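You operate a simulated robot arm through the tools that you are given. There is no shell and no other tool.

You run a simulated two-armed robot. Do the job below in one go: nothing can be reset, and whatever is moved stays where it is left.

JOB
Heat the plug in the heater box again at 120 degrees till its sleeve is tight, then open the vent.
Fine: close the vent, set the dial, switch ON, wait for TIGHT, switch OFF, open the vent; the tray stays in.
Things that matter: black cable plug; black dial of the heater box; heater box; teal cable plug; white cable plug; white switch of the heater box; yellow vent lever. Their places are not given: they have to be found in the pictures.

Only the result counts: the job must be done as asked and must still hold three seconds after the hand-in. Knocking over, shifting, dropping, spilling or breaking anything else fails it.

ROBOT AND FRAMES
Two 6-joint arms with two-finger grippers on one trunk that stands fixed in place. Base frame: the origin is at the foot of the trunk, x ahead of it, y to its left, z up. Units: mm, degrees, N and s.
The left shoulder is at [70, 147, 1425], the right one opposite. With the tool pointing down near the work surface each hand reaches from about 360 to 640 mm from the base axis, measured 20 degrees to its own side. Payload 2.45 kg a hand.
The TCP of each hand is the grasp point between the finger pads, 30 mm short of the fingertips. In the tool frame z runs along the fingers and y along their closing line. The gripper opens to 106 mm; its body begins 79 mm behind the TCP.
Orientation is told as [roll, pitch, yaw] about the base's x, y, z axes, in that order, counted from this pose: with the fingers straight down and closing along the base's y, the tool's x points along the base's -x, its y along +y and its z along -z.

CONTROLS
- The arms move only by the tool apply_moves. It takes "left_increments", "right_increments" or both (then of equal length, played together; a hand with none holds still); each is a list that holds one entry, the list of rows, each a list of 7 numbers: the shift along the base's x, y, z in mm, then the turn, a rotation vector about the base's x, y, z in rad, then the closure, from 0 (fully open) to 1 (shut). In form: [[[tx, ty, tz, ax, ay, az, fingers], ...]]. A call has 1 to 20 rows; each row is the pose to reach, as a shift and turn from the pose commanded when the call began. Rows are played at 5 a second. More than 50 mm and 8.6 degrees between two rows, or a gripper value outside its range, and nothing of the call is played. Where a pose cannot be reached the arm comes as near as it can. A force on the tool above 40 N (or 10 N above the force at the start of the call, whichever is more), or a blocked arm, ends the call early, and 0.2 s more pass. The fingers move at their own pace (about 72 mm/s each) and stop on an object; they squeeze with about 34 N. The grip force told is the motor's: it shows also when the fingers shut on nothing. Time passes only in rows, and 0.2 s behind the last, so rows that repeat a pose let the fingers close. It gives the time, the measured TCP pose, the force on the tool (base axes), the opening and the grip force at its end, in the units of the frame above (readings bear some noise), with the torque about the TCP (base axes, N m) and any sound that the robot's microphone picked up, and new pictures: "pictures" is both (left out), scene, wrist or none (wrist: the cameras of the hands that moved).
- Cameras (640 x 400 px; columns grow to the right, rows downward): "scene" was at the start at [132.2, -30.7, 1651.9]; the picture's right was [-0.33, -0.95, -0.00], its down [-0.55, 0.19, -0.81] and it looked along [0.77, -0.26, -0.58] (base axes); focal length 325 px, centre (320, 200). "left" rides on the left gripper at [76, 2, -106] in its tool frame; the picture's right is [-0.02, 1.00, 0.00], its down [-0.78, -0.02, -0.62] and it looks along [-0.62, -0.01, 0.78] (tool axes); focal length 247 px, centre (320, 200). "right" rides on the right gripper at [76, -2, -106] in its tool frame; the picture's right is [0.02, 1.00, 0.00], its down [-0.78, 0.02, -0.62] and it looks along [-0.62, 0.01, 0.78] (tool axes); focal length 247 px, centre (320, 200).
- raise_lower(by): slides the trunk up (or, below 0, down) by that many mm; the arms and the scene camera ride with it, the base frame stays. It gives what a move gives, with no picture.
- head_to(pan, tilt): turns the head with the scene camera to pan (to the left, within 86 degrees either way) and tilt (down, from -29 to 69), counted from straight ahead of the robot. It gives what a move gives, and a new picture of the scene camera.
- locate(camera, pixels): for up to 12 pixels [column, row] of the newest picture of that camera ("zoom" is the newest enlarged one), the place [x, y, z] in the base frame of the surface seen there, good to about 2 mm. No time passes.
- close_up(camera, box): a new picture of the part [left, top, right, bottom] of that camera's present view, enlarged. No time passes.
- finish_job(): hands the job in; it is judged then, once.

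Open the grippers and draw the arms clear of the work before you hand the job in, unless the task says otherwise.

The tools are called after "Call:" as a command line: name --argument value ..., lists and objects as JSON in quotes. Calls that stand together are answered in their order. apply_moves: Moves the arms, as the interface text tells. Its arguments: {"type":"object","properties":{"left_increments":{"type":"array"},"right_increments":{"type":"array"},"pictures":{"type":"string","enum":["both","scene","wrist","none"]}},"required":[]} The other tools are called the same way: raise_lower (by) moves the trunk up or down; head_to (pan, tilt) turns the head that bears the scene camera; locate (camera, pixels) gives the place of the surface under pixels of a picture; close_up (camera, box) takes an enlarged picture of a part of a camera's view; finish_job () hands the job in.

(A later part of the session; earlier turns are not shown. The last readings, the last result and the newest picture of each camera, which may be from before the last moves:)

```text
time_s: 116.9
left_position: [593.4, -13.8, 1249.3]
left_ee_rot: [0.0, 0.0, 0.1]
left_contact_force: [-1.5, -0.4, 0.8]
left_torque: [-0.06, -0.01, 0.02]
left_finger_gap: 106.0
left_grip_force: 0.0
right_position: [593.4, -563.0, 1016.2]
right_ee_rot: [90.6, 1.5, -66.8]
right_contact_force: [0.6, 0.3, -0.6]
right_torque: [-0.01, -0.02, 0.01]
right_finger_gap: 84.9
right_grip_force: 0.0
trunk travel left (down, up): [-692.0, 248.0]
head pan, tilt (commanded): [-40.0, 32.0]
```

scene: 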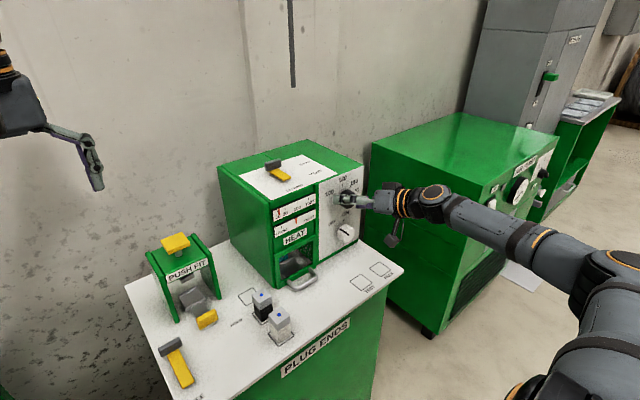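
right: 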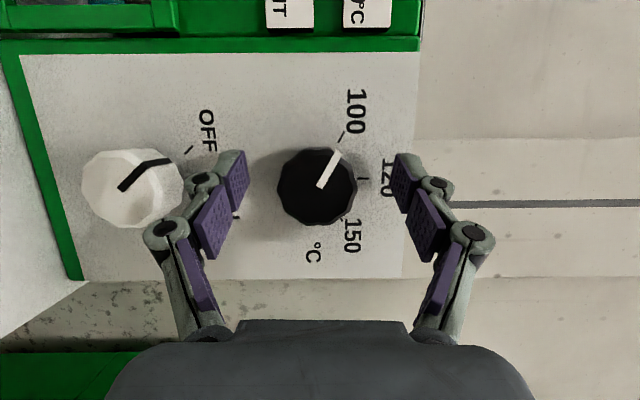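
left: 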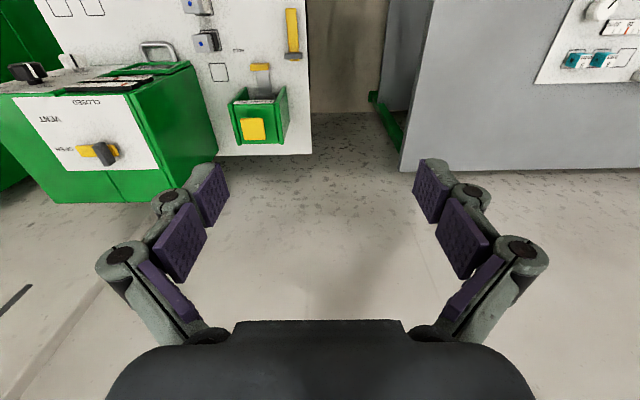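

The full turn is reachable without flags. I rotate back by the same amount and then close on the knob.

Call:
apply_moves --right_increments '[[[0, -0.5, 0, -0.12, 0, 0, 0.2], [0, -0.5, 0, -0.24, 0, 0, 0.2], [0, -0.5, 0, -0.36, 0, 0, 0.2], [0, -0.5, 0, -0.48, 0, 0, 0.2], [0, -0.5, 0, -0.6, 0, 0, 0.2], [0, -0.5, 0, -0.72, 0, 0, 0.2], [0, -0.5, 0, -0.84, 0, 0, 0.2], [0, -0.5, 0, -0.96, 0, 0, 0.2], [0, -0.5, 0, -1.08, 0, 0, 0.2], [0, -0.5, 0, -1.08, 0, 0, 1], [0, -0.5, 0, -1.08, 0, 0, 1], [0, -0.5, 0, -1.08, 0, 0, 1], [0, -0.5, 0, -1.08, 0, 0, 1]]]' --pictures "wrist"

```text
time_s: 119.7
left_position: [591.7, -16.0, 1249.8]
left_ee_rot: [0.1, 0.0, -0.1]
left_contact_force: [-0.6, -0.7, -0.5]
left_torque: [-0.01, 0.01, -0.01]
left_finger_gap: 105.8
left_grip_force: 0.1
right_position: [593.8, -566.1, 1015.9]
right_ee_rot: [55.3, -53.0, -49.2]
right_contact_force: [-2.6, -5.8, -1.4]
right_torque: [0.0, 0.17, -0.21]
right_finger_gap: 43.8
right_grip_force: 45.3
trunk travel left (down, up): [-692.0, 248.0]
head pan, tilt (commanded): [-40.0, 32.0]
```

right: 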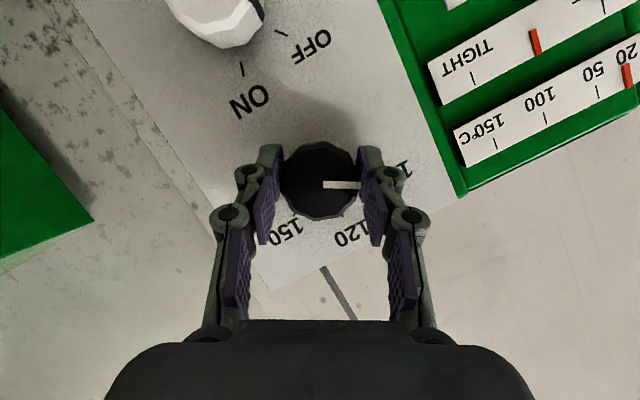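

The knob is gripped (gap 43.8 mm), with a 6 N side pull suggesting its centre is ~3 mm further right. I shift that much and turn +60° about x.

Call:
apply_moves --right_increments '[[[0, -2.5, 0, 0, 0, 0, 1], [0, -3, 0, 0.12, 0, 0, 1], [0, -3, 0, 0.24, 0, 0, 1], [0, -3, 0, 0.36, 0, 0, 1], [0, -3, 0, 0.48, 0, 0, 1], [0, -3, 0, 0.6, 0, 0, 1], [0, -3, 0, 0.72, 0, 0, 1], [0, -3, 0, 0.84, 0, 0, 1], [0, -3, 0, 0.96, 0, 0, 1], [0, -3, 0, 1.047, 0, 0, 1], [0, -3, 0, 1.047, 0, 0, 1]]]' --pictures "wrist"

```text
time_s: 122.1
left_position: [592.2, -13.7, 1250.4]
left_ee_rot: [0.0, 0.1, 0.0]
left_contact_force: [-1.0, 0.0, -0.1]
left_torque: [0.02, 0.02, 0.02]
left_finger_gap: 106.1
left_grip_force: 0.1
right_position: [593.4, -566.1, 1013.7]
right_ee_rot: [89.7, -0.1, -66.7]
right_contact_force: [-14.1, 14.9, -22.4]
right_torque: [0.03, 0.57, 0.66]
right_finger_gap: 44.1
right_grip_force: 44.9
trunk travel left (down, up): [-692.0, 248.0]
head pan, tilt (commanded): [-40.0, 32.0]
```

right: 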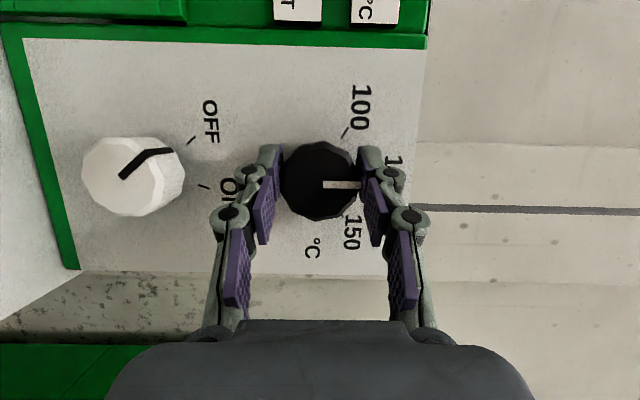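

The pointer now points up toward 120 in the wrist view (image right = up). I open the fingers and check the pointer against the 120 tick.

Call:
apply_moves --right_increments '[[[0, 0, -2, 0, 0, 0, 1], [0, 0, -2, 0, 0, 0, 0.2], [0, 0, -2, 0, 0, 0, 0.2], [0, 0, -2, 0, 0, 0, 0.2]]]' --pictures "wrist"

Call:
close_up --camera "right" --box '[240, 80, 440, 280]'

```text
time_s: 123.1
left_position: [591.8, -14.5, 1248.7]
left_ee_rot: [0.0, 0.0, -0.1]
left_contact_force: [0.0, 0.3, 0.4]
left_torque: [-0.02, 0.01, 0.01]
left_finger_gap: 106.1
left_grip_force: 0.1
right_position: [594.0, -566.7, 1014.4]
right_ee_rot: [89.8, -0.4, -66.8]
right_contact_force: [-0.3, -0.9, 1.8]
right_torque: [0.03, -0.03, 0.0]
right_finger_gap: 84.5
right_grip_force: 0.1
trunk travel left (down, up): [-692.0, 248.0]
head pan, tilt (commanded): [-40.0, 32.0]
```

right: 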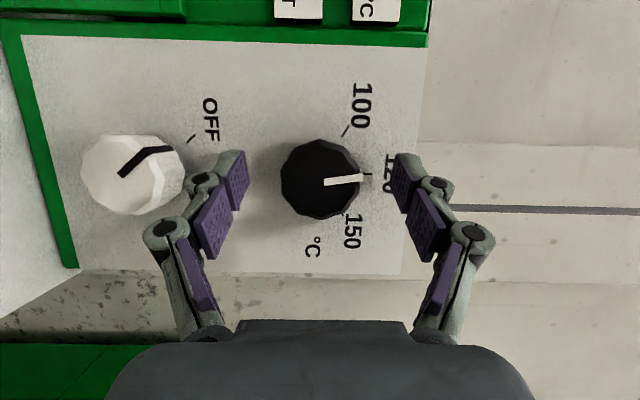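

```text
2.00 times, centred on (340, 180) of right
```

zoom: 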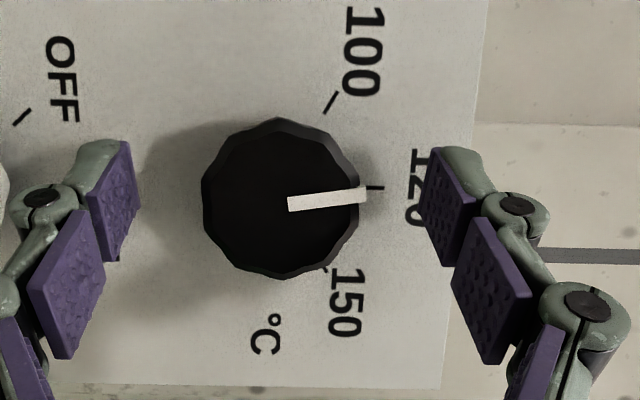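

The pointer lies almost on the 120 tick. I measure the angle in 3D from this zoom.

Call:
locate --camera "zoom" --pixels '[[292, 204], [340, 197], [357, 195], [376, 187], [330, 103], [320, 268], [280, 125], [280, 275], [208, 200], [22, 117]]'

Call:
close_up --camera "scene" --box '[315, 170, 375, 250]'

```text
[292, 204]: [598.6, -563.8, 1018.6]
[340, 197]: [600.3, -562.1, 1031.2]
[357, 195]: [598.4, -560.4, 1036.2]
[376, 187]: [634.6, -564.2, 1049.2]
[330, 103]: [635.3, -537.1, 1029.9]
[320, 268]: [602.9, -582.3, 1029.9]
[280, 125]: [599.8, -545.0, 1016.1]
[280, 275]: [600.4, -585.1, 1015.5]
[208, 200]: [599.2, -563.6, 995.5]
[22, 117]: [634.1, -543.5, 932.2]
```

```text
5.00 times, centred on (345, 210) of scene
```

zoom: 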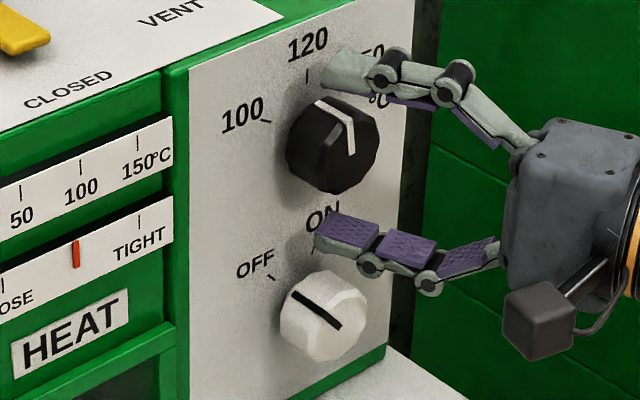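

The pointer is ~11° short of 120. I recentre slightly, grip again here and turn a further ~12°.

Call:
apply_moves --right_increments '[[[0, -2, 2, 0, 0, 0, 0.2], [0, -3, 2.5, 0, 0, 0, 1], [0, -3, 2.5, 0, 0, 0, 1], [0, -3, 2.5, 0, 0, 0, 1], [0, -3, 2.5, 0.07, 0, 0, 1], [0, -3, 2.5, 0.14, 0, 0, 1], [0, -3, 2.5, 0.21, 0, 0, 1], [0, -3, 2.5, 0.21, 0, 0, 1]]]' --pictures "wrist"

Call:
close_up --camera "right" --box '[240, 80, 440, 280]'

```text
time_s: 124.9
left_position: [590.5, -14.0, 1249.9]
left_ee_rot: [0.0, 0.1, -0.1]
left_contact_force: [0.5, -0.4, 0.0]
left_torque: [-0.01, -0.02, 0.03]
left_finger_gap: 105.7
left_grip_force: 0.1
right_position: [592.9, -569.4, 1014.6]
right_ee_rot: [94.5, 10.7, -66.2]
right_contact_force: [-15.4, 12.2, -22.9]
right_torque: [-0.09, 0.46, 0.76]
right_finger_gap: 43.3
right_grip_force: 45.0
trunk travel left (down, up): [-692.0, 248.0]
head pan, tilt (commanded): [-40.0, 32.0]
```

right: 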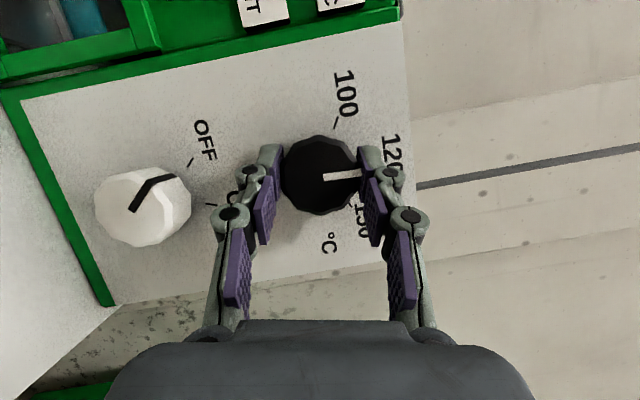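

```text
2.00 times, centred on (340, 180) of right
```

zoom: 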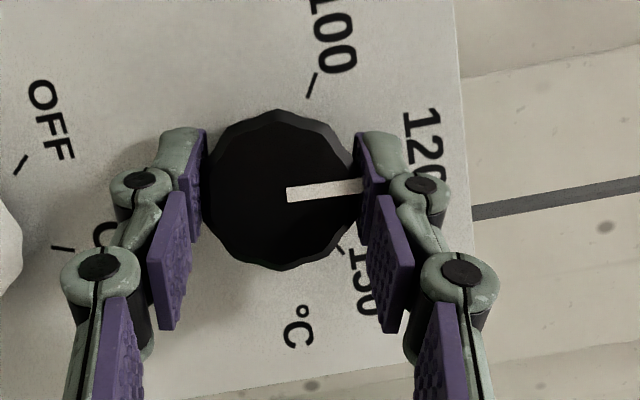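

I measure the pointer while still gripped.

Call:
locate --camera "zoom" --pixels '[[292, 194], [320, 191], [345, 188], [352, 187], [312, 86], [280, 115], [280, 268], [208, 190]]'

```text
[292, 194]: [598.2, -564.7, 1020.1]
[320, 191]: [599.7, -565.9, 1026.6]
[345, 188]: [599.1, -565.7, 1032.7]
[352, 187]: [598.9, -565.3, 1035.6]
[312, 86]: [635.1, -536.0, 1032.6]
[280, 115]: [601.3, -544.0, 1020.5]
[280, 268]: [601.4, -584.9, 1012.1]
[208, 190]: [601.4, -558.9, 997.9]
```

While gripped, the pointer is within ~2° of vertical. I open the fingers and check it again free.

Call:
apply_moves --right_increments '[[[0, 0, -1.5, 0, 0, 0, 0.2], [0, 0, -1.5, 0, 0, 0, 0.2], [0, 0, -1.5, 0, 0, 0, 0.2]]]' --pictures "none"

Call:
close_up --camera "right" --box '[260, 100, 400, 240]'

Call:
locate --camera "zoom" --pixels '[[260, 200], [300, 200]]'

```text
time_s: 125.7
left_position: [590.8, -14.0, 1251.9]
left_ee_rot: [0.0, -0.1, 0.0]
left_contact_force: [0.4, -0.3, 0.1]
left_torque: [0.01, 0.0, 0.03]
left_finger_gap: 106.2
left_grip_force: 0.0
right_position: [592.3, -569.8, 1016.1]
right_ee_rot: [94.5, 10.7, -66.4]
right_contact_force: [-0.8, 0.4, 0.8]
right_torque: [-0.01, 0.03, -0.01]
right_finger_gap: 84.9
right_grip_force: 0.1
trunk travel left (down, up): [-692.0, 248.0]
head pan, tilt (commanded): [-40.0, 32.0]
```

```text
2.86 times, centred on (330, 170) of right
```

zoom: 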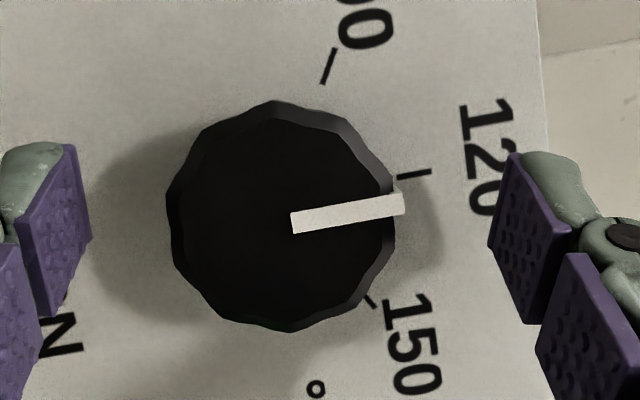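

```text
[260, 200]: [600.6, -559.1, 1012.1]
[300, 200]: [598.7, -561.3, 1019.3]
```

The pointer runs parallel to the 120 tick (both ≈ −9.6° in this picture), so the dial is at 120. I double-check from the scene camera.

Call:
close_up --camera "scene" --box '[325, 170, 375, 210]'

```text
10.00 times, centred on (350, 190) of scene
```

zoom: 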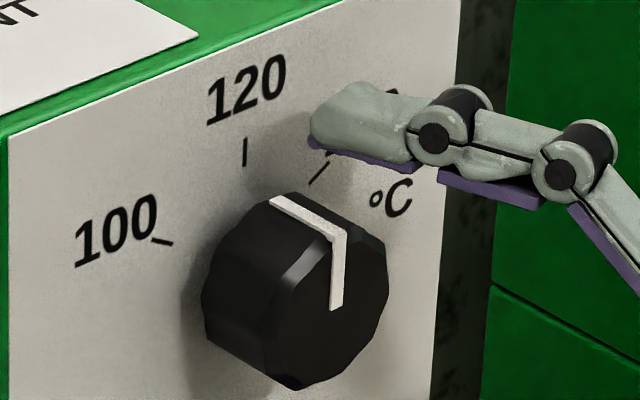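

I zoom closer on the pointer to compare it with the tick.

Call:
close_up --camera "scene" --box '[343, 181, 363, 205]'

Call:
close_up --camera "right" --box '[310, 140, 370, 190]'

```text
16.00 times, centred on (353, 193) of scene
```

zoom: 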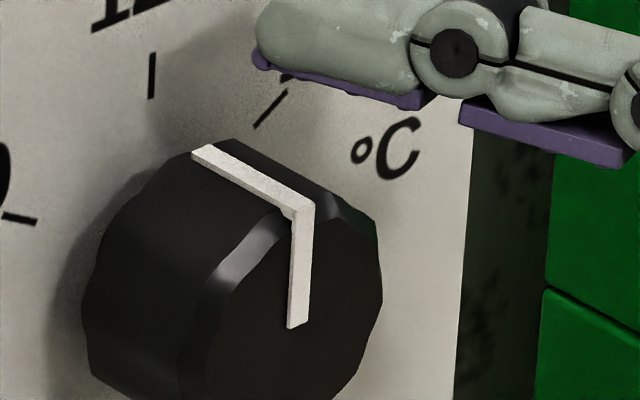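

```text
8.00 times, centred on (340, 165) of right
```

zoom: 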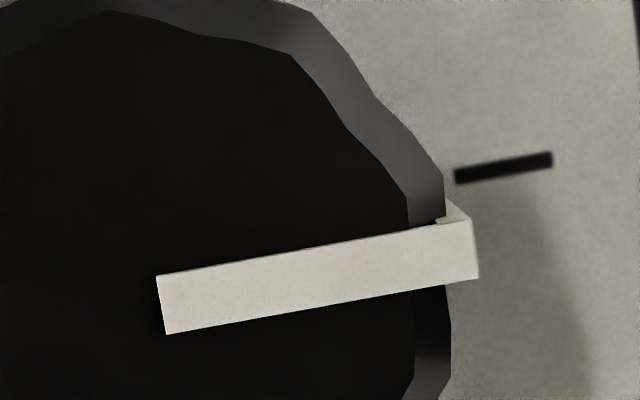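

Both views agree the dial is on 120 within about 1–2°. I now back the open hand away from the dial to the earlier approach pose at x≈551.

Call:
apply_moves --right_increments '[[[-7, 0, 0, 0, 0, 0, 0.2], [-14, 0, 0, -0.058, 0.0478, 0.0118, 0.2], [-21, -0.5, -0.3, -0.1158, 0.0956, 0.0236, 0.2], [-28, -1, -0.5, -0.1738, 0.1434, 0.0355, 0.2], [-35, -1.5, -0.8, -0.2606, 0.215, 0.0532, 0.2], [-41, -2, -1, -0.3475, 0.2867, 0.0709, 0.2], [-41, -2, -1, -0.3475, 0.2867, 0.0709, 0.2]]]' --pictures "both"

```text
time_s: 127.3
left_position: [591.1, -13.9, 1250.0]
left_ee_rot: [0.0, 0.0, -0.1]
left_contact_force: [0.1, -0.9, -0.6]
left_torque: [0.0, 0.03, 0.0]
left_finger_gap: 106.0
left_grip_force: 0.0
right_position: [552.6, -571.2, 1014.5]
right_ee_rot: [71.2, -0.7, -64.3]
right_contact_force: [-0.4, 0.2, 0.2]
right_torque: [-0.02, 0.02, 0.01]
right_finger_gap: 84.7
right_grip_force: 0.0
trunk travel left (down, up): [-692.0, 248.0]
head pan, tilt (commanded): [-40.0, 32.0]
```

scene: 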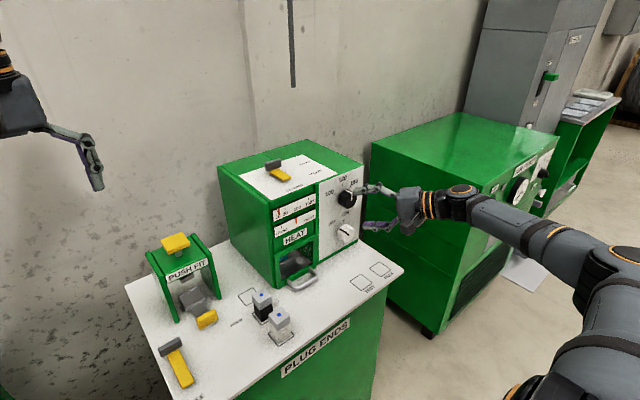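
right: 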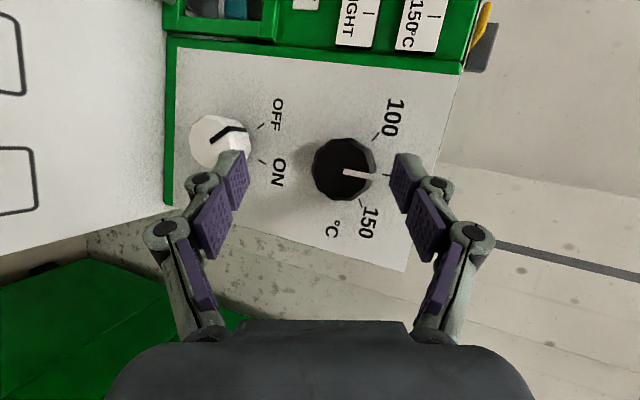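

Back at (552.6,−571,1014.5). I zoom the wrist view on both knobs to verify the dial and measure the switch.

Call:
close_up --camera "right" --box '[170, 80, 410, 230]'

```text
2.67 times, centred on (290, 155) of right
```

zoom: 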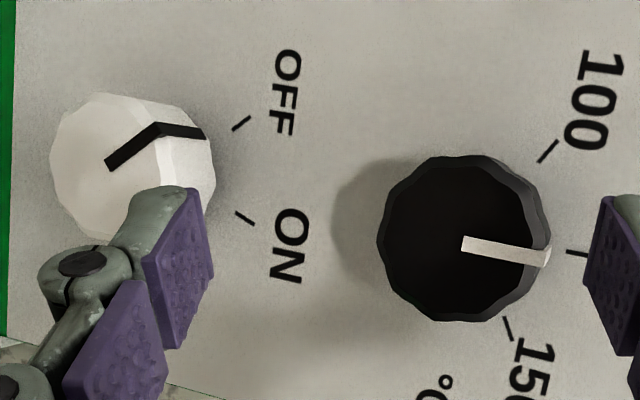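

Call:
locate --camera "zoom" --pixels '[[108, 163], [155, 128], [132, 146], [60, 165], [100, 97], [150, 115], [242, 123], [245, 218], [165, 180], [470, 245], [535, 258], [577, 254]]'

```text
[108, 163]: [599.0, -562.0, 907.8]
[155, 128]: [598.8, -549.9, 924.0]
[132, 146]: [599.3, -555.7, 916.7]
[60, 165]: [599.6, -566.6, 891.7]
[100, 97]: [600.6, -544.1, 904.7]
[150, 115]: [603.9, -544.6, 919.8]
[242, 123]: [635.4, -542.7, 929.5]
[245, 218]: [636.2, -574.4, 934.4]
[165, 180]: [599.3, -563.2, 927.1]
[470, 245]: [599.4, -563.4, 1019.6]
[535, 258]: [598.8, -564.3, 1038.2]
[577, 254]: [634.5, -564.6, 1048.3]
```

The switch centre is near (y −564, z 907), pointer at OFF (~37–40° left of up), ON tick ~65° clockwise. I narrow the fingers to ~64 mm and lower the trunk 108 mm, so the same arm poses serve the switch.

Call:
apply_moves --right_increments '[[[-2, 0, 0, 0, 0, 0, 0.4], [-2, 0, 0, 0, 0, 0, 0.4]]]' --pictures "none"

Call:
raise_lower --by -108

Call:
head_to --pan -40 --tilt 25

Call:
close_up --camera "right" --box '[200, 60, 440, 260]'

```text
time_s: 127.9
left_position: [591.1, -13.6, 1249.7]
left_ee_rot: [0.0, 0.0, -0.1]
left_contact_force: [-0.9, -0.1, 0.8]
left_torque: [0.0, -0.01, 0.0]
left_finger_gap: 106.2
left_grip_force: 0.1
right_position: [552.0, -570.9, 1013.7]
right_ee_rot: [71.4, -0.7, -64.3]
right_contact_force: [0.4, 0.3, -0.5]
right_torque: [0.03, 0.0, 0.01]
right_finger_gap: 63.4
right_grip_force: 0.2
trunk travel left (down, up): [-692.0, 248.0]
head pan, tilt (commanded): [-40.0, 32.0]
```

```text
time_s: 129.3
left_position: [591.3, -14.0, 1142.9]
left_ee_rot: [-0.1, 0.0, 0.1]
left_contact_force: [-0.4, -0.2, 0.1]
left_torque: [0.0, 0.01, -0.01]
left_finger_gap: 106.0
left_grip_force: 0.2
right_position: [550.4, -572.3, 906.5]
right_ee_rot: [71.3, -0.7, -64.2]
right_contact_force: [-0.3, -0.2, 0.2]
right_torque: [-0.01, -0.02, 0.02]
right_finger_gap: 63.6
right_grip_force: 0.0
trunk travel left (down, up): [-584.0, 356.0]
head pan, tilt (commanded): [-40.0, 32.0]
```

```text
time_s: 130.0
left_position: [590.5, -14.8, 1142.1]
left_ee_rot: [0.0, 0.0, 0.0]
left_contact_force: [-0.5, 0.3, 0.2]
left_torque: [-0.01, 0.02, 0.0]
left_finger_gap: 106.0
left_grip_force: 0.0
right_position: [550.7, -572.0, 907.2]
right_ee_rot: [71.3, -0.7, -64.3]
right_contact_force: [-0.2, -1.1, -0.9]
right_torque: [-0.02, -0.05, -0.01]
right_finger_gap: 63.4
right_grip_force: 0.0
trunk travel left (down, up): [-584.0, 356.0]
head pan, tilt (commanded): [-40.0, 25.0]
```

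scene: 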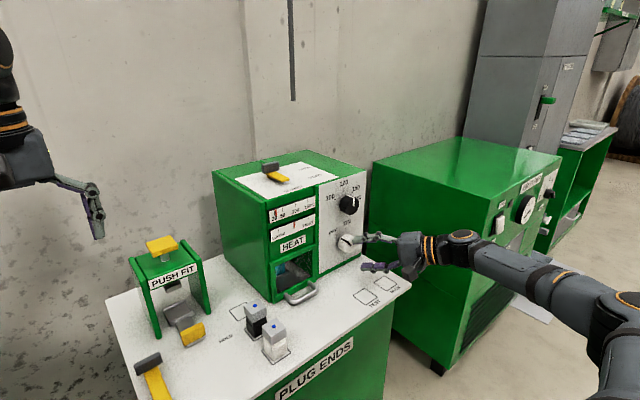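

```text
2.00 times, centred on (320, 160) of right
```

zoom: 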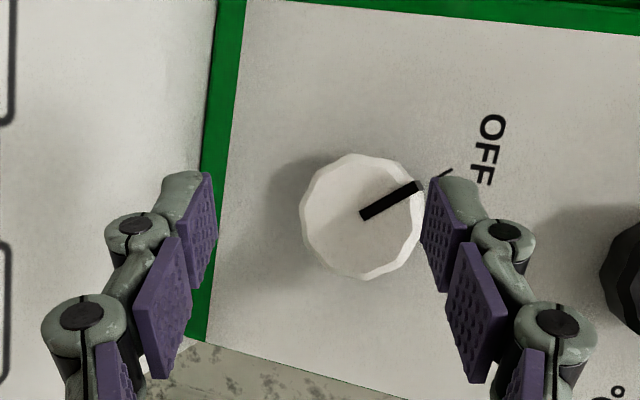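

The switch appears between the fingers at (362,215) in the zoom. I locate its centre and pointer from here.

Call:
locate --camera "zoom" --pixels '[[362, 215], [305, 215], [415, 215], [362, 160], [362, 270], [366, 213], [412, 188], [449, 173], [330, 240], [395, 240]]'

```text
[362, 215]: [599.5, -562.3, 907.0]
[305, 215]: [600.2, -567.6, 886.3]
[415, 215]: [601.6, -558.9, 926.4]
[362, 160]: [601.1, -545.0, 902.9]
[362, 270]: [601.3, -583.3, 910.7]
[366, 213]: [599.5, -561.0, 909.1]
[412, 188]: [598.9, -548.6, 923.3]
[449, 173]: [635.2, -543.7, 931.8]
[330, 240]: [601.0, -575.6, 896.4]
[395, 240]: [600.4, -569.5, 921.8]
```

Switch centre ≈ (y −564, z 905–906.5). I repeat the same reorientation used at the dial, moving in so the fingers straddle the switch.

Call:
apply_moves --right_increments '[[[3, 0.7, 0.2, -0.1122, -0.0355, 0.0144, 0.3], [6, 1.5, 0.4, -0.2245, -0.0709, 0.0288, 0.3], [10, 2.2, 0.6, -0.3367, -0.1064, 0.0432, 0.3], [13, 3, 0.8, -0.449, -0.1419, 0.0576, 0.3], [17, 3.7, 1, -0.5612, -0.1773, 0.0719, 0.3], [20, 4.5, 1.2, -0.6734, -0.2128, 0.0863, 0.3], [24, 5.2, 1.4, -0.7857, -0.2482, 0.1007, 0.3], [27, 6, 1.5, -0.8979, -0.2837, 0.1151, 0.3], [27, 6, 1.5, -0.8979, -0.2837, 0.1151, 0.3]]]' --pictures "wrist"

```text
time_s: 132.0
left_position: [592.2, -14.5, 1142.0]
left_ee_rot: [0.0, 0.0, 0.0]
left_contact_force: [-0.5, 0.5, -0.3]
left_torque: [0.02, 0.01, 0.0]
left_finger_gap: 106.0
left_grip_force: 0.1
right_position: [583.9, -567.7, 905.5]
right_ee_rot: [55.5, -53.0, -49.0]
right_contact_force: [-0.6, -0.4, 0.1]
right_torque: [-0.01, 0.0, -0.03]
right_finger_gap: 74.1
right_grip_force: 0.1
right hand out of reach, approached as far as the arm can: row 2, 3, 4, 5, 6, 7, 8, 9
trunk travel left (down, up): [-584.0, 356.0]
head pan, tilt (commanded): [-40.0, 25.0]
```

right: 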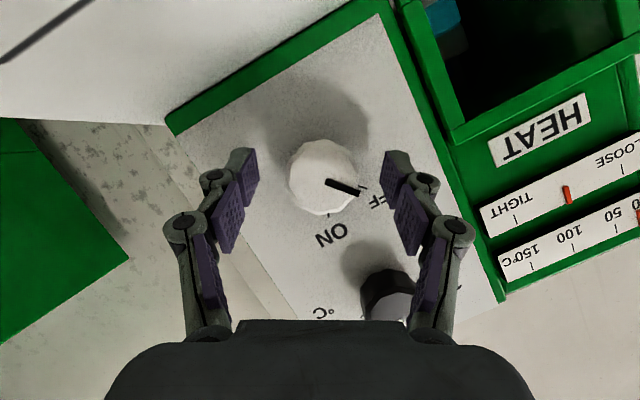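

The switch is centred between the fingers (323,178) and the gauges are visible too. I advance to x≈594 and close on the switch knob.

Call:
apply_moves --right_increments '[[[5, 1.7, -0.3, 0, 0, 0, 0.3], [10, 3.4, -0.5, 0, 0, 0, 0.3], [10, 3.4, -0.5, 0, 0, 0, 0.3], [10, 3.4, -0.5, 0, 0, 0, 1], [10, 3.4, -0.5, 0, 0, 0, 1], [10, 3.4, -0.5, 0, 0, 0, 1]]]' --pictures "both"

```text
time_s: 133.4
left_position: [591.1, -14.1, 1142.4]
left_ee_rot: [-0.1, 0.0, -0.1]
left_contact_force: [-0.4, 0.8, -0.5]
left_torque: [-0.03, 0.01, 0.0]
left_finger_gap: 106.2
left_grip_force: 0.0
right_position: [593.1, -565.3, 905.1]
right_ee_rot: [55.5, -52.9, -49.3]
right_contact_force: [-0.5, -3.8, -1.7]
right_torque: [0.0, -0.08, -0.3]
right_finger_gap: 44.4
right_grip_force: 44.7
trunk travel left (down, up): [-584.0, 356.0]
head pan, tilt (commanded): [-40.0, 25.0]
```

scene: 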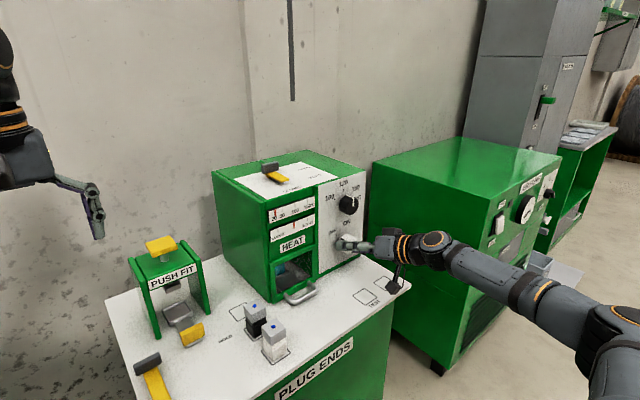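
right: 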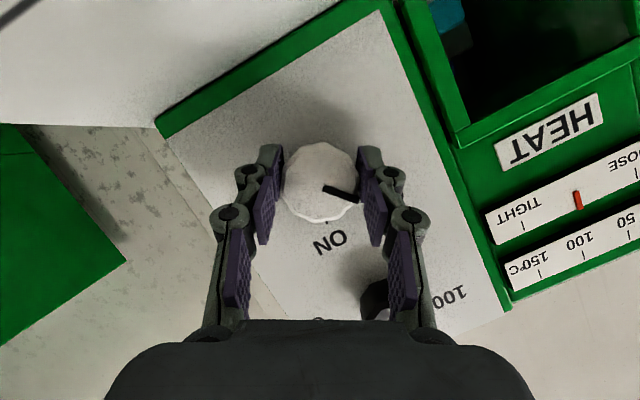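

The switch knob is gripped (gap 44.4) with little side force. I check dial, gauges and vent once more from the scene camera before switching on.

Call:
close_up --camera "scene" --box '[210, 145, 370, 265]'

```text
3.33 times, centred on (290, 205) of scene
```

zoom: 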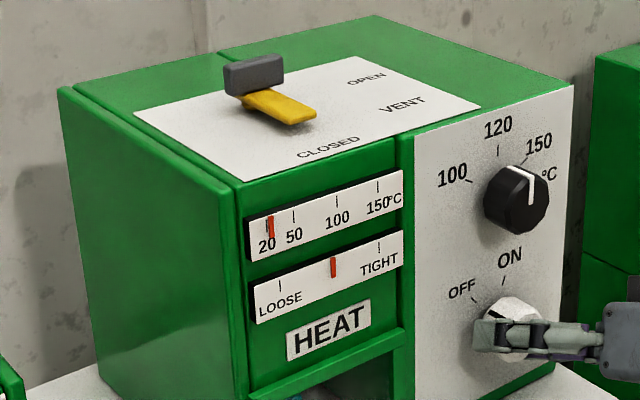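

Vent at CLOSED, dial on 120, temperature 20, sleeve midway. I turn the switch clockwise by ~66° to ON.

Call:
apply_moves --right_increments '[[[0, -0.5, 0, 0.12, 0, 0, 1], [0, -0.5, 0, 0.24, 0, 0, 1], [0, -0.5, 0, 0.36, 0, 0, 1], [0, -0.5, 0, 0.48, 0, 0, 1], [0, -0.5, 0, 0.6, 0, 0, 1], [0, -0.5, 0, 0.72, 0, 0, 1], [0, -0.5, 0, 0.84, 0, 0, 1], [0, -0.5, 0, 0.96, 0, 0, 1], [0, -0.5, 0, 1.08, 0, 0, 1], [0, -0.5, 0, 1.15, 0, 0, 1]]]' --pictures "both"

Call:
close_up --camera "scene" --box '[250, 175, 370, 265]'

```text
time_s: 135.6
left_position: [591.5, -14.6, 1141.8]
left_ee_rot: [0.0, 0.0, 0.0]
left_contact_force: [0.2, -0.3, 0.4]
left_torque: [0.03, -0.03, 0.03]
left_finger_gap: 106.1
left_grip_force: 0.0
right_position: [594.1, -564.8, 905.2]
right_ee_rot: [92.2, 5.3, -66.8]
right_contact_force: [-3.6, -0.3, -2.9]
right_torque: [-0.5, -0.1, 0.18]
right_finger_gap: 43.8
right_grip_force: 44.9
trunk travel left (down, up): [-584.0, 356.0]
head pan, tilt (commanded): [-40.0, 25.0]
```

scene: 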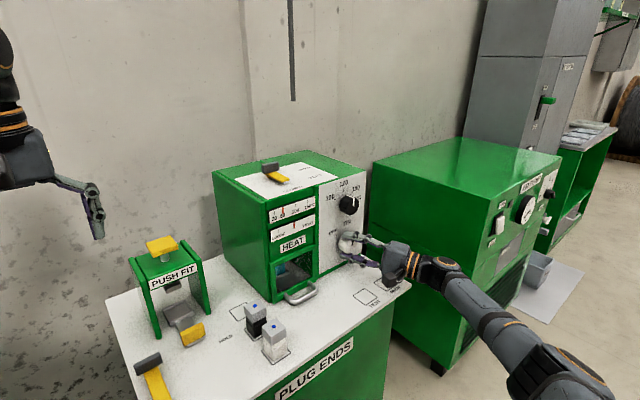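
right: 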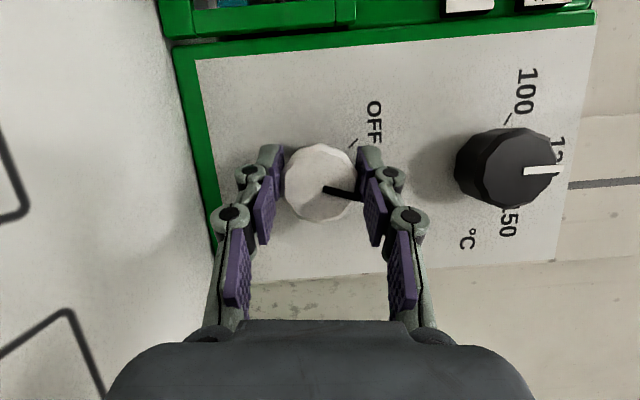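

```text
4.44 times, centred on (310, 220) of scene
```

zoom: 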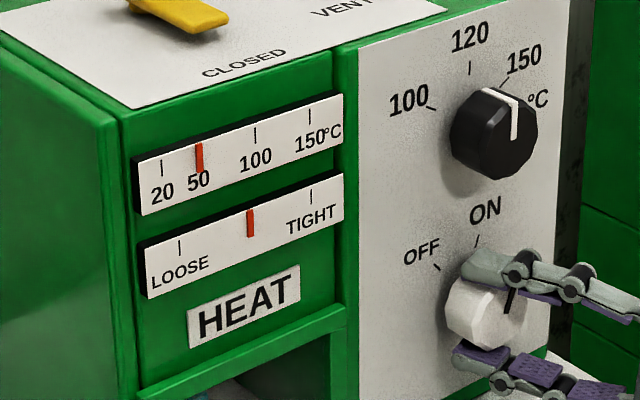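

Heating has begun (needle at 50). I hold the grip and wait in short steps, watching the gauges.

Call:
apply_moves --right_increments '[[[0, 0, 0, 0, 0, 0, 1], [0, 0, 0, 0, 0, 0, 1], [0, 0, 0, 0, 0, 0, 1]]]' --pictures "none"

Call:
close_up --camera "scene" --box '[260, 185, 320, 245]'

```text
time_s: 136.4
left_position: [591.7, -14.7, 1141.5]
left_ee_rot: [0.1, 0.1, 0.0]
left_contact_force: [0.4, 0.2, 0.0]
left_torque: [0.01, 0.0, -0.03]
left_finger_gap: 106.1
left_grip_force: 0.0
right_position: [593.8, -564.4, 904.6]
right_ee_rot: [92.2, 5.2, -66.7]
right_contact_force: [-3.2, 2.2, -3.2]
right_torque: [-0.24, -0.17, 0.23]
right_finger_gap: 43.8
right_grip_force: 45.2
trunk travel left (down, up): [-584.0, 356.0]
head pan, tilt (commanded): [-40.0, 25.0]
```

```text
6.67 times, centred on (290, 215) of scene
```

zoom: 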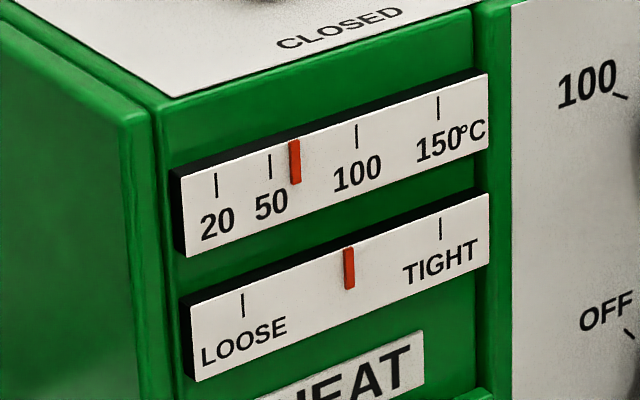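

Temperature about 63 and rising, sleeve still midway. I wait another 1.4 s.

Call:
apply_moves --right_increments '[[[0, 0, 0, 0, 0, 0, 1], [0, 0, 0, 0, 0, 0, 1], [0, 0, 0, 0, 0, 0, 1], [0, 0, 0, 0, 0, 0, 1], [0, 0, 0, 0, 0, 0, 1], [0, 0, 0, 0, 0, 0, 1]]]' --pictures "none"

Call:
close_up --camera "scene" --box '[260, 185, 320, 245]'

```text
time_s: 137.8
left_position: [591.4, -12.6, 1142.0]
left_ee_rot: [0.1, 0.0, 0.0]
left_contact_force: [-0.5, 0.4, -0.2]
left_torque: [0.01, -0.01, 0.0]
left_finger_gap: 106.1
left_grip_force: 0.0
right_position: [593.9, -564.5, 906.0]
right_ee_rot: [92.3, 5.1, -66.8]
right_contact_force: [-4.0, 4.3, -5.2]
right_torque: [-0.15, 0.0, 0.24]
right_finger_gap: 43.6
right_grip_force: 45.1
trunk travel left (down, up): [-584.0, 356.0]
head pan, tilt (commanded): [-40.0, 25.0]
```

```text
6.67 times, centred on (290, 215) of scene
```

zoom: 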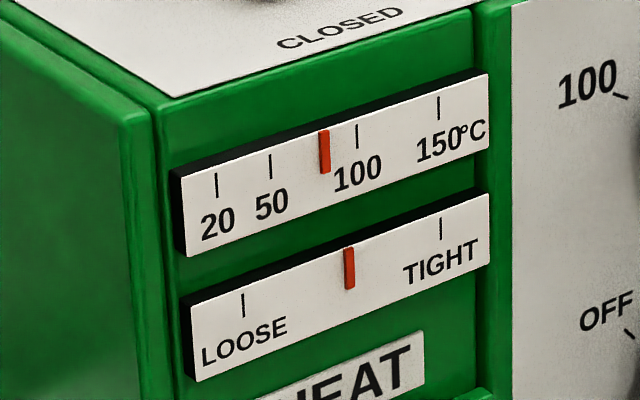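

About 82 °C; sleeve unchanged. I wait another 1.4 s.

Call:
apply_moves --right_increments '[[[0, 0, 0, 0, 0, 0, 1], [0, 0, 0, 0, 0, 0, 1], [0, 0, 0, 0, 0, 0, 1], [0, 0, 0, 0, 0, 0, 1], [0, 0, 0, 0, 0, 0, 1], [0, 0, 0, 0, 0, 0, 1]]]' --pictures "none"

Call:
close_up --camera "scene" --box '[260, 185, 320, 245]'

```text
time_s: 139.2
left_position: [591.1, -13.9, 1142.7]
left_ee_rot: [0.1, 0.0, 0.0]
left_contact_force: [0.4, 0.6, -0.1]
left_torque: [-0.03, 0.0, 0.0]
left_finger_gap: 106.0
left_grip_force: 0.1
right_position: [592.3, -564.8, 904.3]
right_ee_rot: [92.3, 5.1, -66.7]
right_contact_force: [-5.5, 4.8, -5.3]
right_torque: [-0.06, -0.01, 0.11]
right_finger_gap: 43.6
right_grip_force: 45.1
trunk travel left (down, up): [-584.0, 356.0]
head pan, tilt (commanded): [-40.0, 25.0]
```

```text
6.67 times, centred on (290, 215) of scene
```

zoom: 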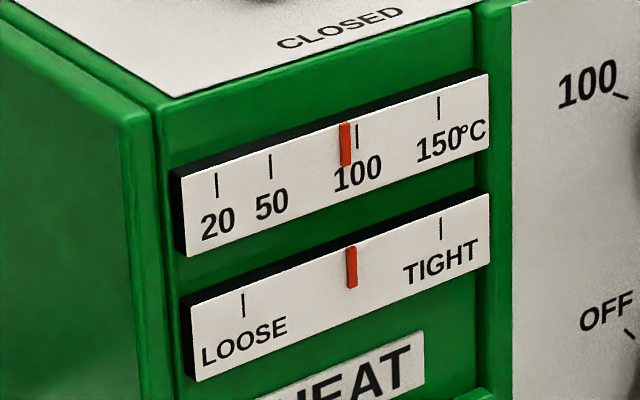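

About 93 °C and the sleeve gauge begins to move. I keep waiting in steps.

Call:
apply_moves --right_increments '[[[0, 0, 0, 0, 0, 0, 1], [0, 0, 0, 0, 0, 0, 1], [0, 0, 0, 0, 0, 0, 1], [0, 0, 0, 0, 0, 0, 1], [0, 0, 0, 0, 0, 0, 1], [0, 0, 0, 0, 0, 0, 1]]]' --pictures "none"

Call:
close_up --camera "scene" --box '[260, 185, 320, 245]'

```text
time_s: 140.6
left_position: [591.9, -13.0, 1141.1]
left_ee_rot: [0.0, 0.0, 0.0]
left_contact_force: [-0.3, 0.4, 0.5]
left_torque: [-0.01, 0.01, 0.01]
left_finger_gap: 106.0
left_grip_force: 0.1
right_position: [593.4, -564.0, 905.0]
right_ee_rot: [92.3, 5.1, -66.8]
right_contact_force: [-6.8, 5.7, -5.9]
right_torque: [0.01, 0.06, 0.17]
right_finger_gap: 43.7
right_grip_force: 45.7
trunk travel left (down, up): [-584.0, 356.0]
head pan, tilt (commanded): [-40.0, 25.0]
```

```text
6.67 times, centred on (290, 215) of scene
```

zoom: 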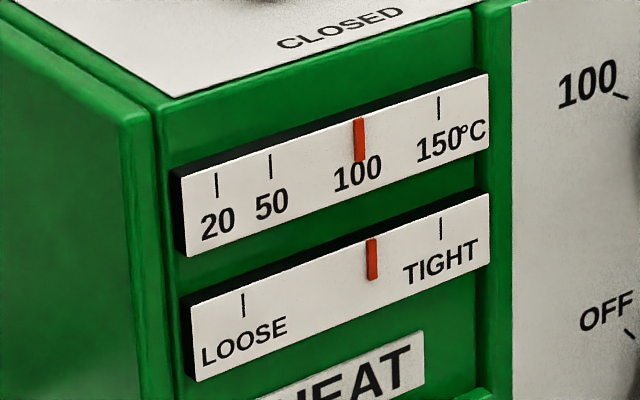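

Sleeve marker at 372 of 440 (TIGHT tick), temperature ~101. I wait 1 s more.

Call:
apply_moves --right_increments '[[[0, 0, 0, 0, 0, 0, 1], [0, 0, 0, 0, 0, 0, 1], [0, 0, 0, 0, 0, 0, 1], [0, 0, 0, 0, 0, 0, 1]]]' --pictures "none"

Call:
close_up --camera "scene" --box '[260, 185, 320, 245]'

```text
time_s: 141.6
left_position: [592.2, -14.3, 1142.3]
left_ee_rot: [0.0, 0.0, 0.0]
left_contact_force: [0.1, -0.2, -0.2]
left_torque: [0.01, 0.0, -0.01]
left_finger_gap: 106.2
left_grip_force: 0.1
right_position: [593.8, -564.1, 905.5]
right_ee_rot: [92.3, 5.1, -66.7]
right_contact_force: [-6.3, 5.1, -6.7]
right_torque: [-0.01, 0.07, 0.14]
right_finger_gap: 43.7
right_grip_force: 45.2
trunk travel left (down, up): [-584.0, 356.0]
head pan, tilt (commanded): [-40.0, 25.0]
```

```text
6.67 times, centred on (290, 215) of scene
```

zoom: 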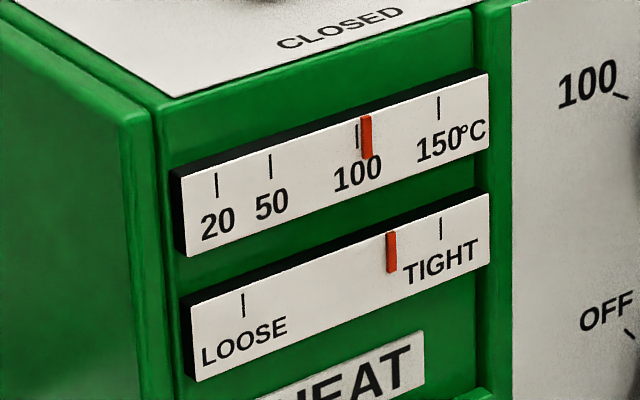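

Marker at 391, moving ~20 px/s; about 2.4 s remain. I wait 1.4 s.

Call:
apply_moves --right_increments '[[[0, 0, 0, 0, 0, 0, 1], [0, 0, 0, 0, 0, 0, 1], [0, 0, 0, 0, 0, 0, 1], [0, 0, 0, 0, 0, 0, 1], [0, 0, 0, 0, 0, 0, 1], [0, 0, 0, 0, 0, 0, 1]]]' --pictures "none"

Call:
close_up --camera "scene" --box '[260, 185, 320, 245]'

```text
time_s: 143.0
left_position: [592.1, -13.7, 1142.5]
left_ee_rot: [0.0, 0.0, -0.1]
left_contact_force: [0.0, 1.3, 0.1]
left_torque: [-0.03, 0.04, 0.01]
left_finger_gap: 105.9
left_grip_force: 0.0
right_position: [593.3, -564.3, 905.6]
right_ee_rot: [92.3, 5.1, -66.7]
right_contact_force: [-5.9, 6.4, -7.2]
right_torque: [0.0, 0.06, 0.19]
right_finger_gap: 43.7
right_grip_force: 44.9
trunk travel left (down, up): [-584.0, 356.0]
head pan, tilt (commanded): [-40.0, 25.0]
```

```text
6.67 times, centred on (290, 215) of scene
```

zoom: 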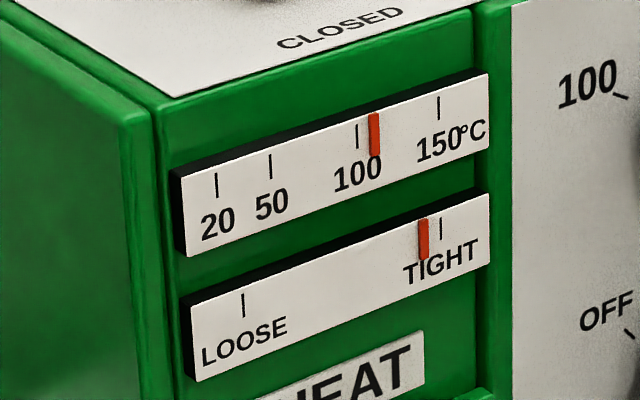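

Marker at 423, just short of the tick at 440. I wait 0.8 s more.

Call:
apply_moves --right_increments '[[[0, 0, 0, 0, 0, 0, 1], [0, 0, 0, 0, 0, 0, 1], [0, 0, 0, 0, 0, 0, 1]]]' --pictures "none"

Call:
close_up --camera "scene" --box '[260, 185, 320, 245]'

```text
time_s: 143.8
left_position: [591.5, -13.7, 1141.7]
left_ee_rot: [0.0, 0.0, 0.0]
left_contact_force: [-0.3, -0.4, 1.0]
left_torque: [0.01, -0.03, -0.03]
left_finger_gap: 105.9
left_grip_force: 0.1
right_position: [593.4, -565.5, 904.4]
right_ee_rot: [92.3, 5.1, -66.8]
right_contact_force: [-5.1, 6.8, -7.1]
right_torque: [0.01, 0.1, 0.14]
right_finger_gap: 43.5
right_grip_force: 45.0
trunk travel left (down, up): [-584.0, 356.0]
head pan, tilt (commanded): [-40.0, 25.0]
```

```text
6.67 times, centred on (290, 215) of scene
```

zoom: 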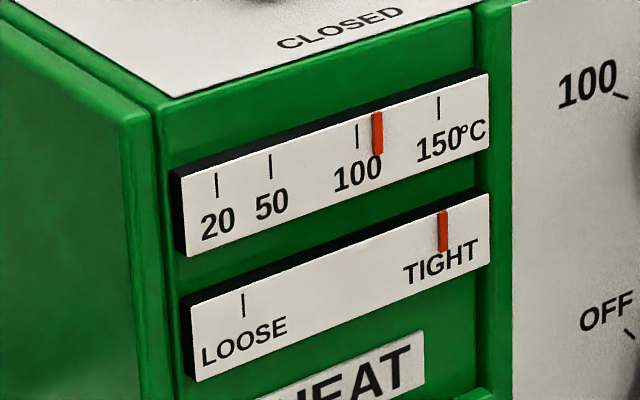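

The sleeve marker is on TIGHT (443 vs tick 440). I turn the switch back to OFF now.

Call:
apply_moves --right_increments '[[[0, 0, 0, -0.14, 0, 0, 1], [0, 0, 0, -0.28, 0, 0, 1], [0, 0, 0, -0.42, 0, 0, 1], [0, 0, 0, -0.56, 0, 0, 1], [0, 0, 0, -0.7, 0, 0, 1], [0, 0, 0, -0.84, 0, 0, 1], [0, 0, 0, -0.98, 0, 0, 1], [0, 0, 0, -1.12, 0, 0, 1], [0, 0, 0, -1.18, 0, 0, 1]]]' --pictures "both"

Call:
close_up --camera "scene" --box '[250, 175, 370, 265]'

```text
time_s: 145.8
left_position: [592.6, -14.6, 1141.9]
left_ee_rot: [-0.1, 0.1, -0.1]
left_contact_force: [-0.7, -0.1, 0.1]
left_torque: [-0.01, 0.0, -0.03]
left_finger_gap: 106.5
left_grip_force: 0.1
right_position: [593.8, -565.8, 905.9]
right_ee_rot: [53.4, -54.3, -47.7]
right_contact_force: [-4.0, 2.5, -7.5]
right_torque: [1.02, 0.24, -0.25]
right_finger_gap: 44.3
right_grip_force: 44.8
trunk travel left (down, up): [-584.0, 356.0]
head pan, tilt (commanded): [-40.0, 25.0]
```

scene: 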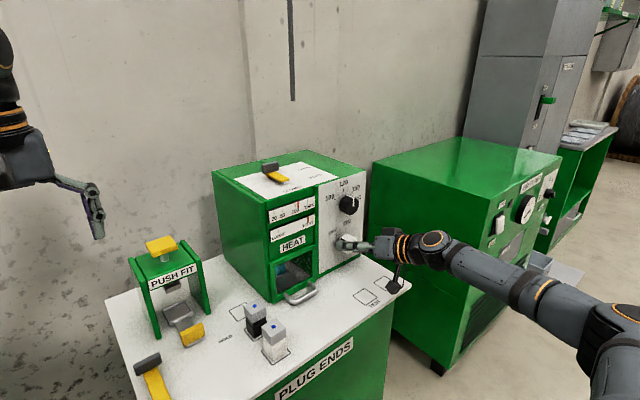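
right: 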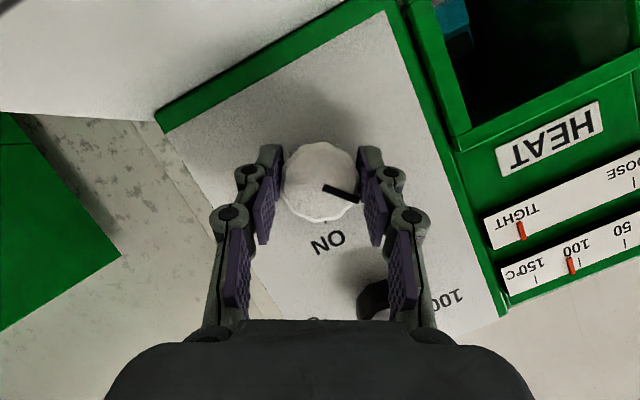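

```text
4.44 times, centred on (310, 220) of scene
```

zoom: 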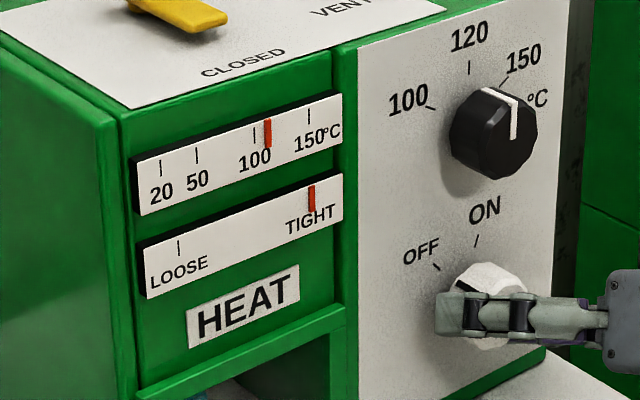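

The switch shows +1 Nm torque against its OFF stop and the sleeve stays on TIGHT. I open the fingers and check the switch pointer.

Call:
apply_moves --right_increments '[[[0, 0, 0, 0, 0, 0, 0.3], [0, 0, 0, 0, 0, 0, 0.3], [0, 0, 0, 0, 0, 0, 0.3]]]' --pictures "wrist"

Call:
close_up --camera "right" --box '[250, 110, 410, 260]'

Call:
close_up --camera "scene" --box '[250, 175, 370, 265]'

```text
time_s: 146.6
left_position: [591.8, -14.3, 1143.4]
left_ee_rot: [0.0, 0.0, 0.1]
left_contact_force: [-0.2, 0.3, 0.4]
left_torque: [-0.04, 0.01, 0.0]
left_finger_gap: 106.0
left_grip_force: 0.0
right_position: [594.7, -564.2, 906.5]
right_ee_rot: [53.5, -54.3, -47.7]
right_contact_force: [0.5, -0.8, 0.1]
right_torque: [-0.01, 0.01, -0.04]
right_finger_gap: 74.3
right_grip_force: 0.1
trunk travel left (down, up): [-584.0, 356.0]
head pan, tilt (commanded): [-40.0, 25.0]
```

right: 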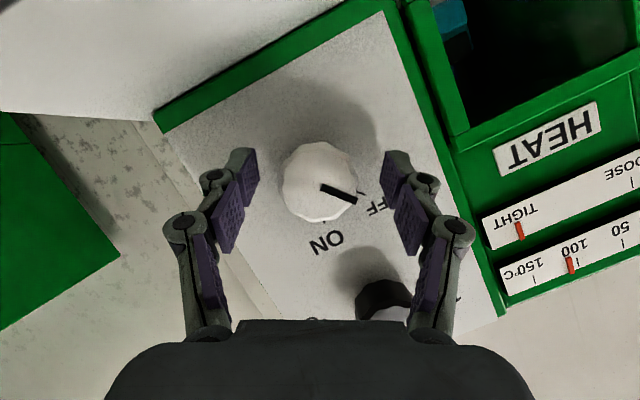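

```text
2.67 times, centred on (330, 185) of right
```

zoom: 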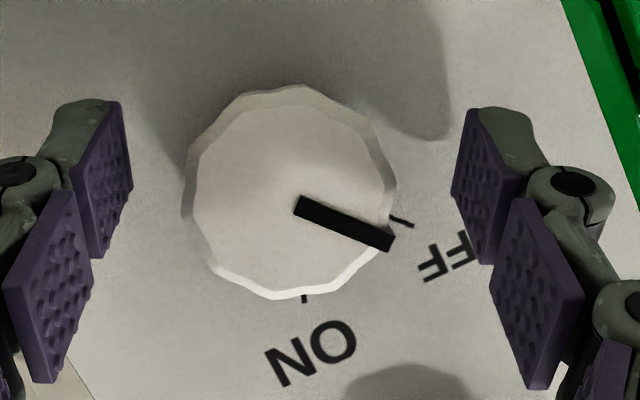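

```text
4.44 times, centred on (310, 220) of scene
```

zoom: 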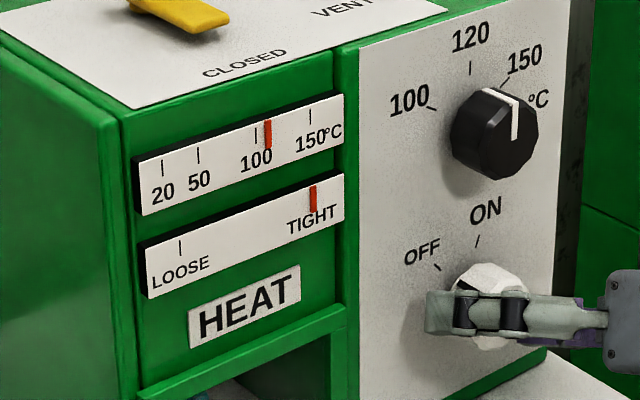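

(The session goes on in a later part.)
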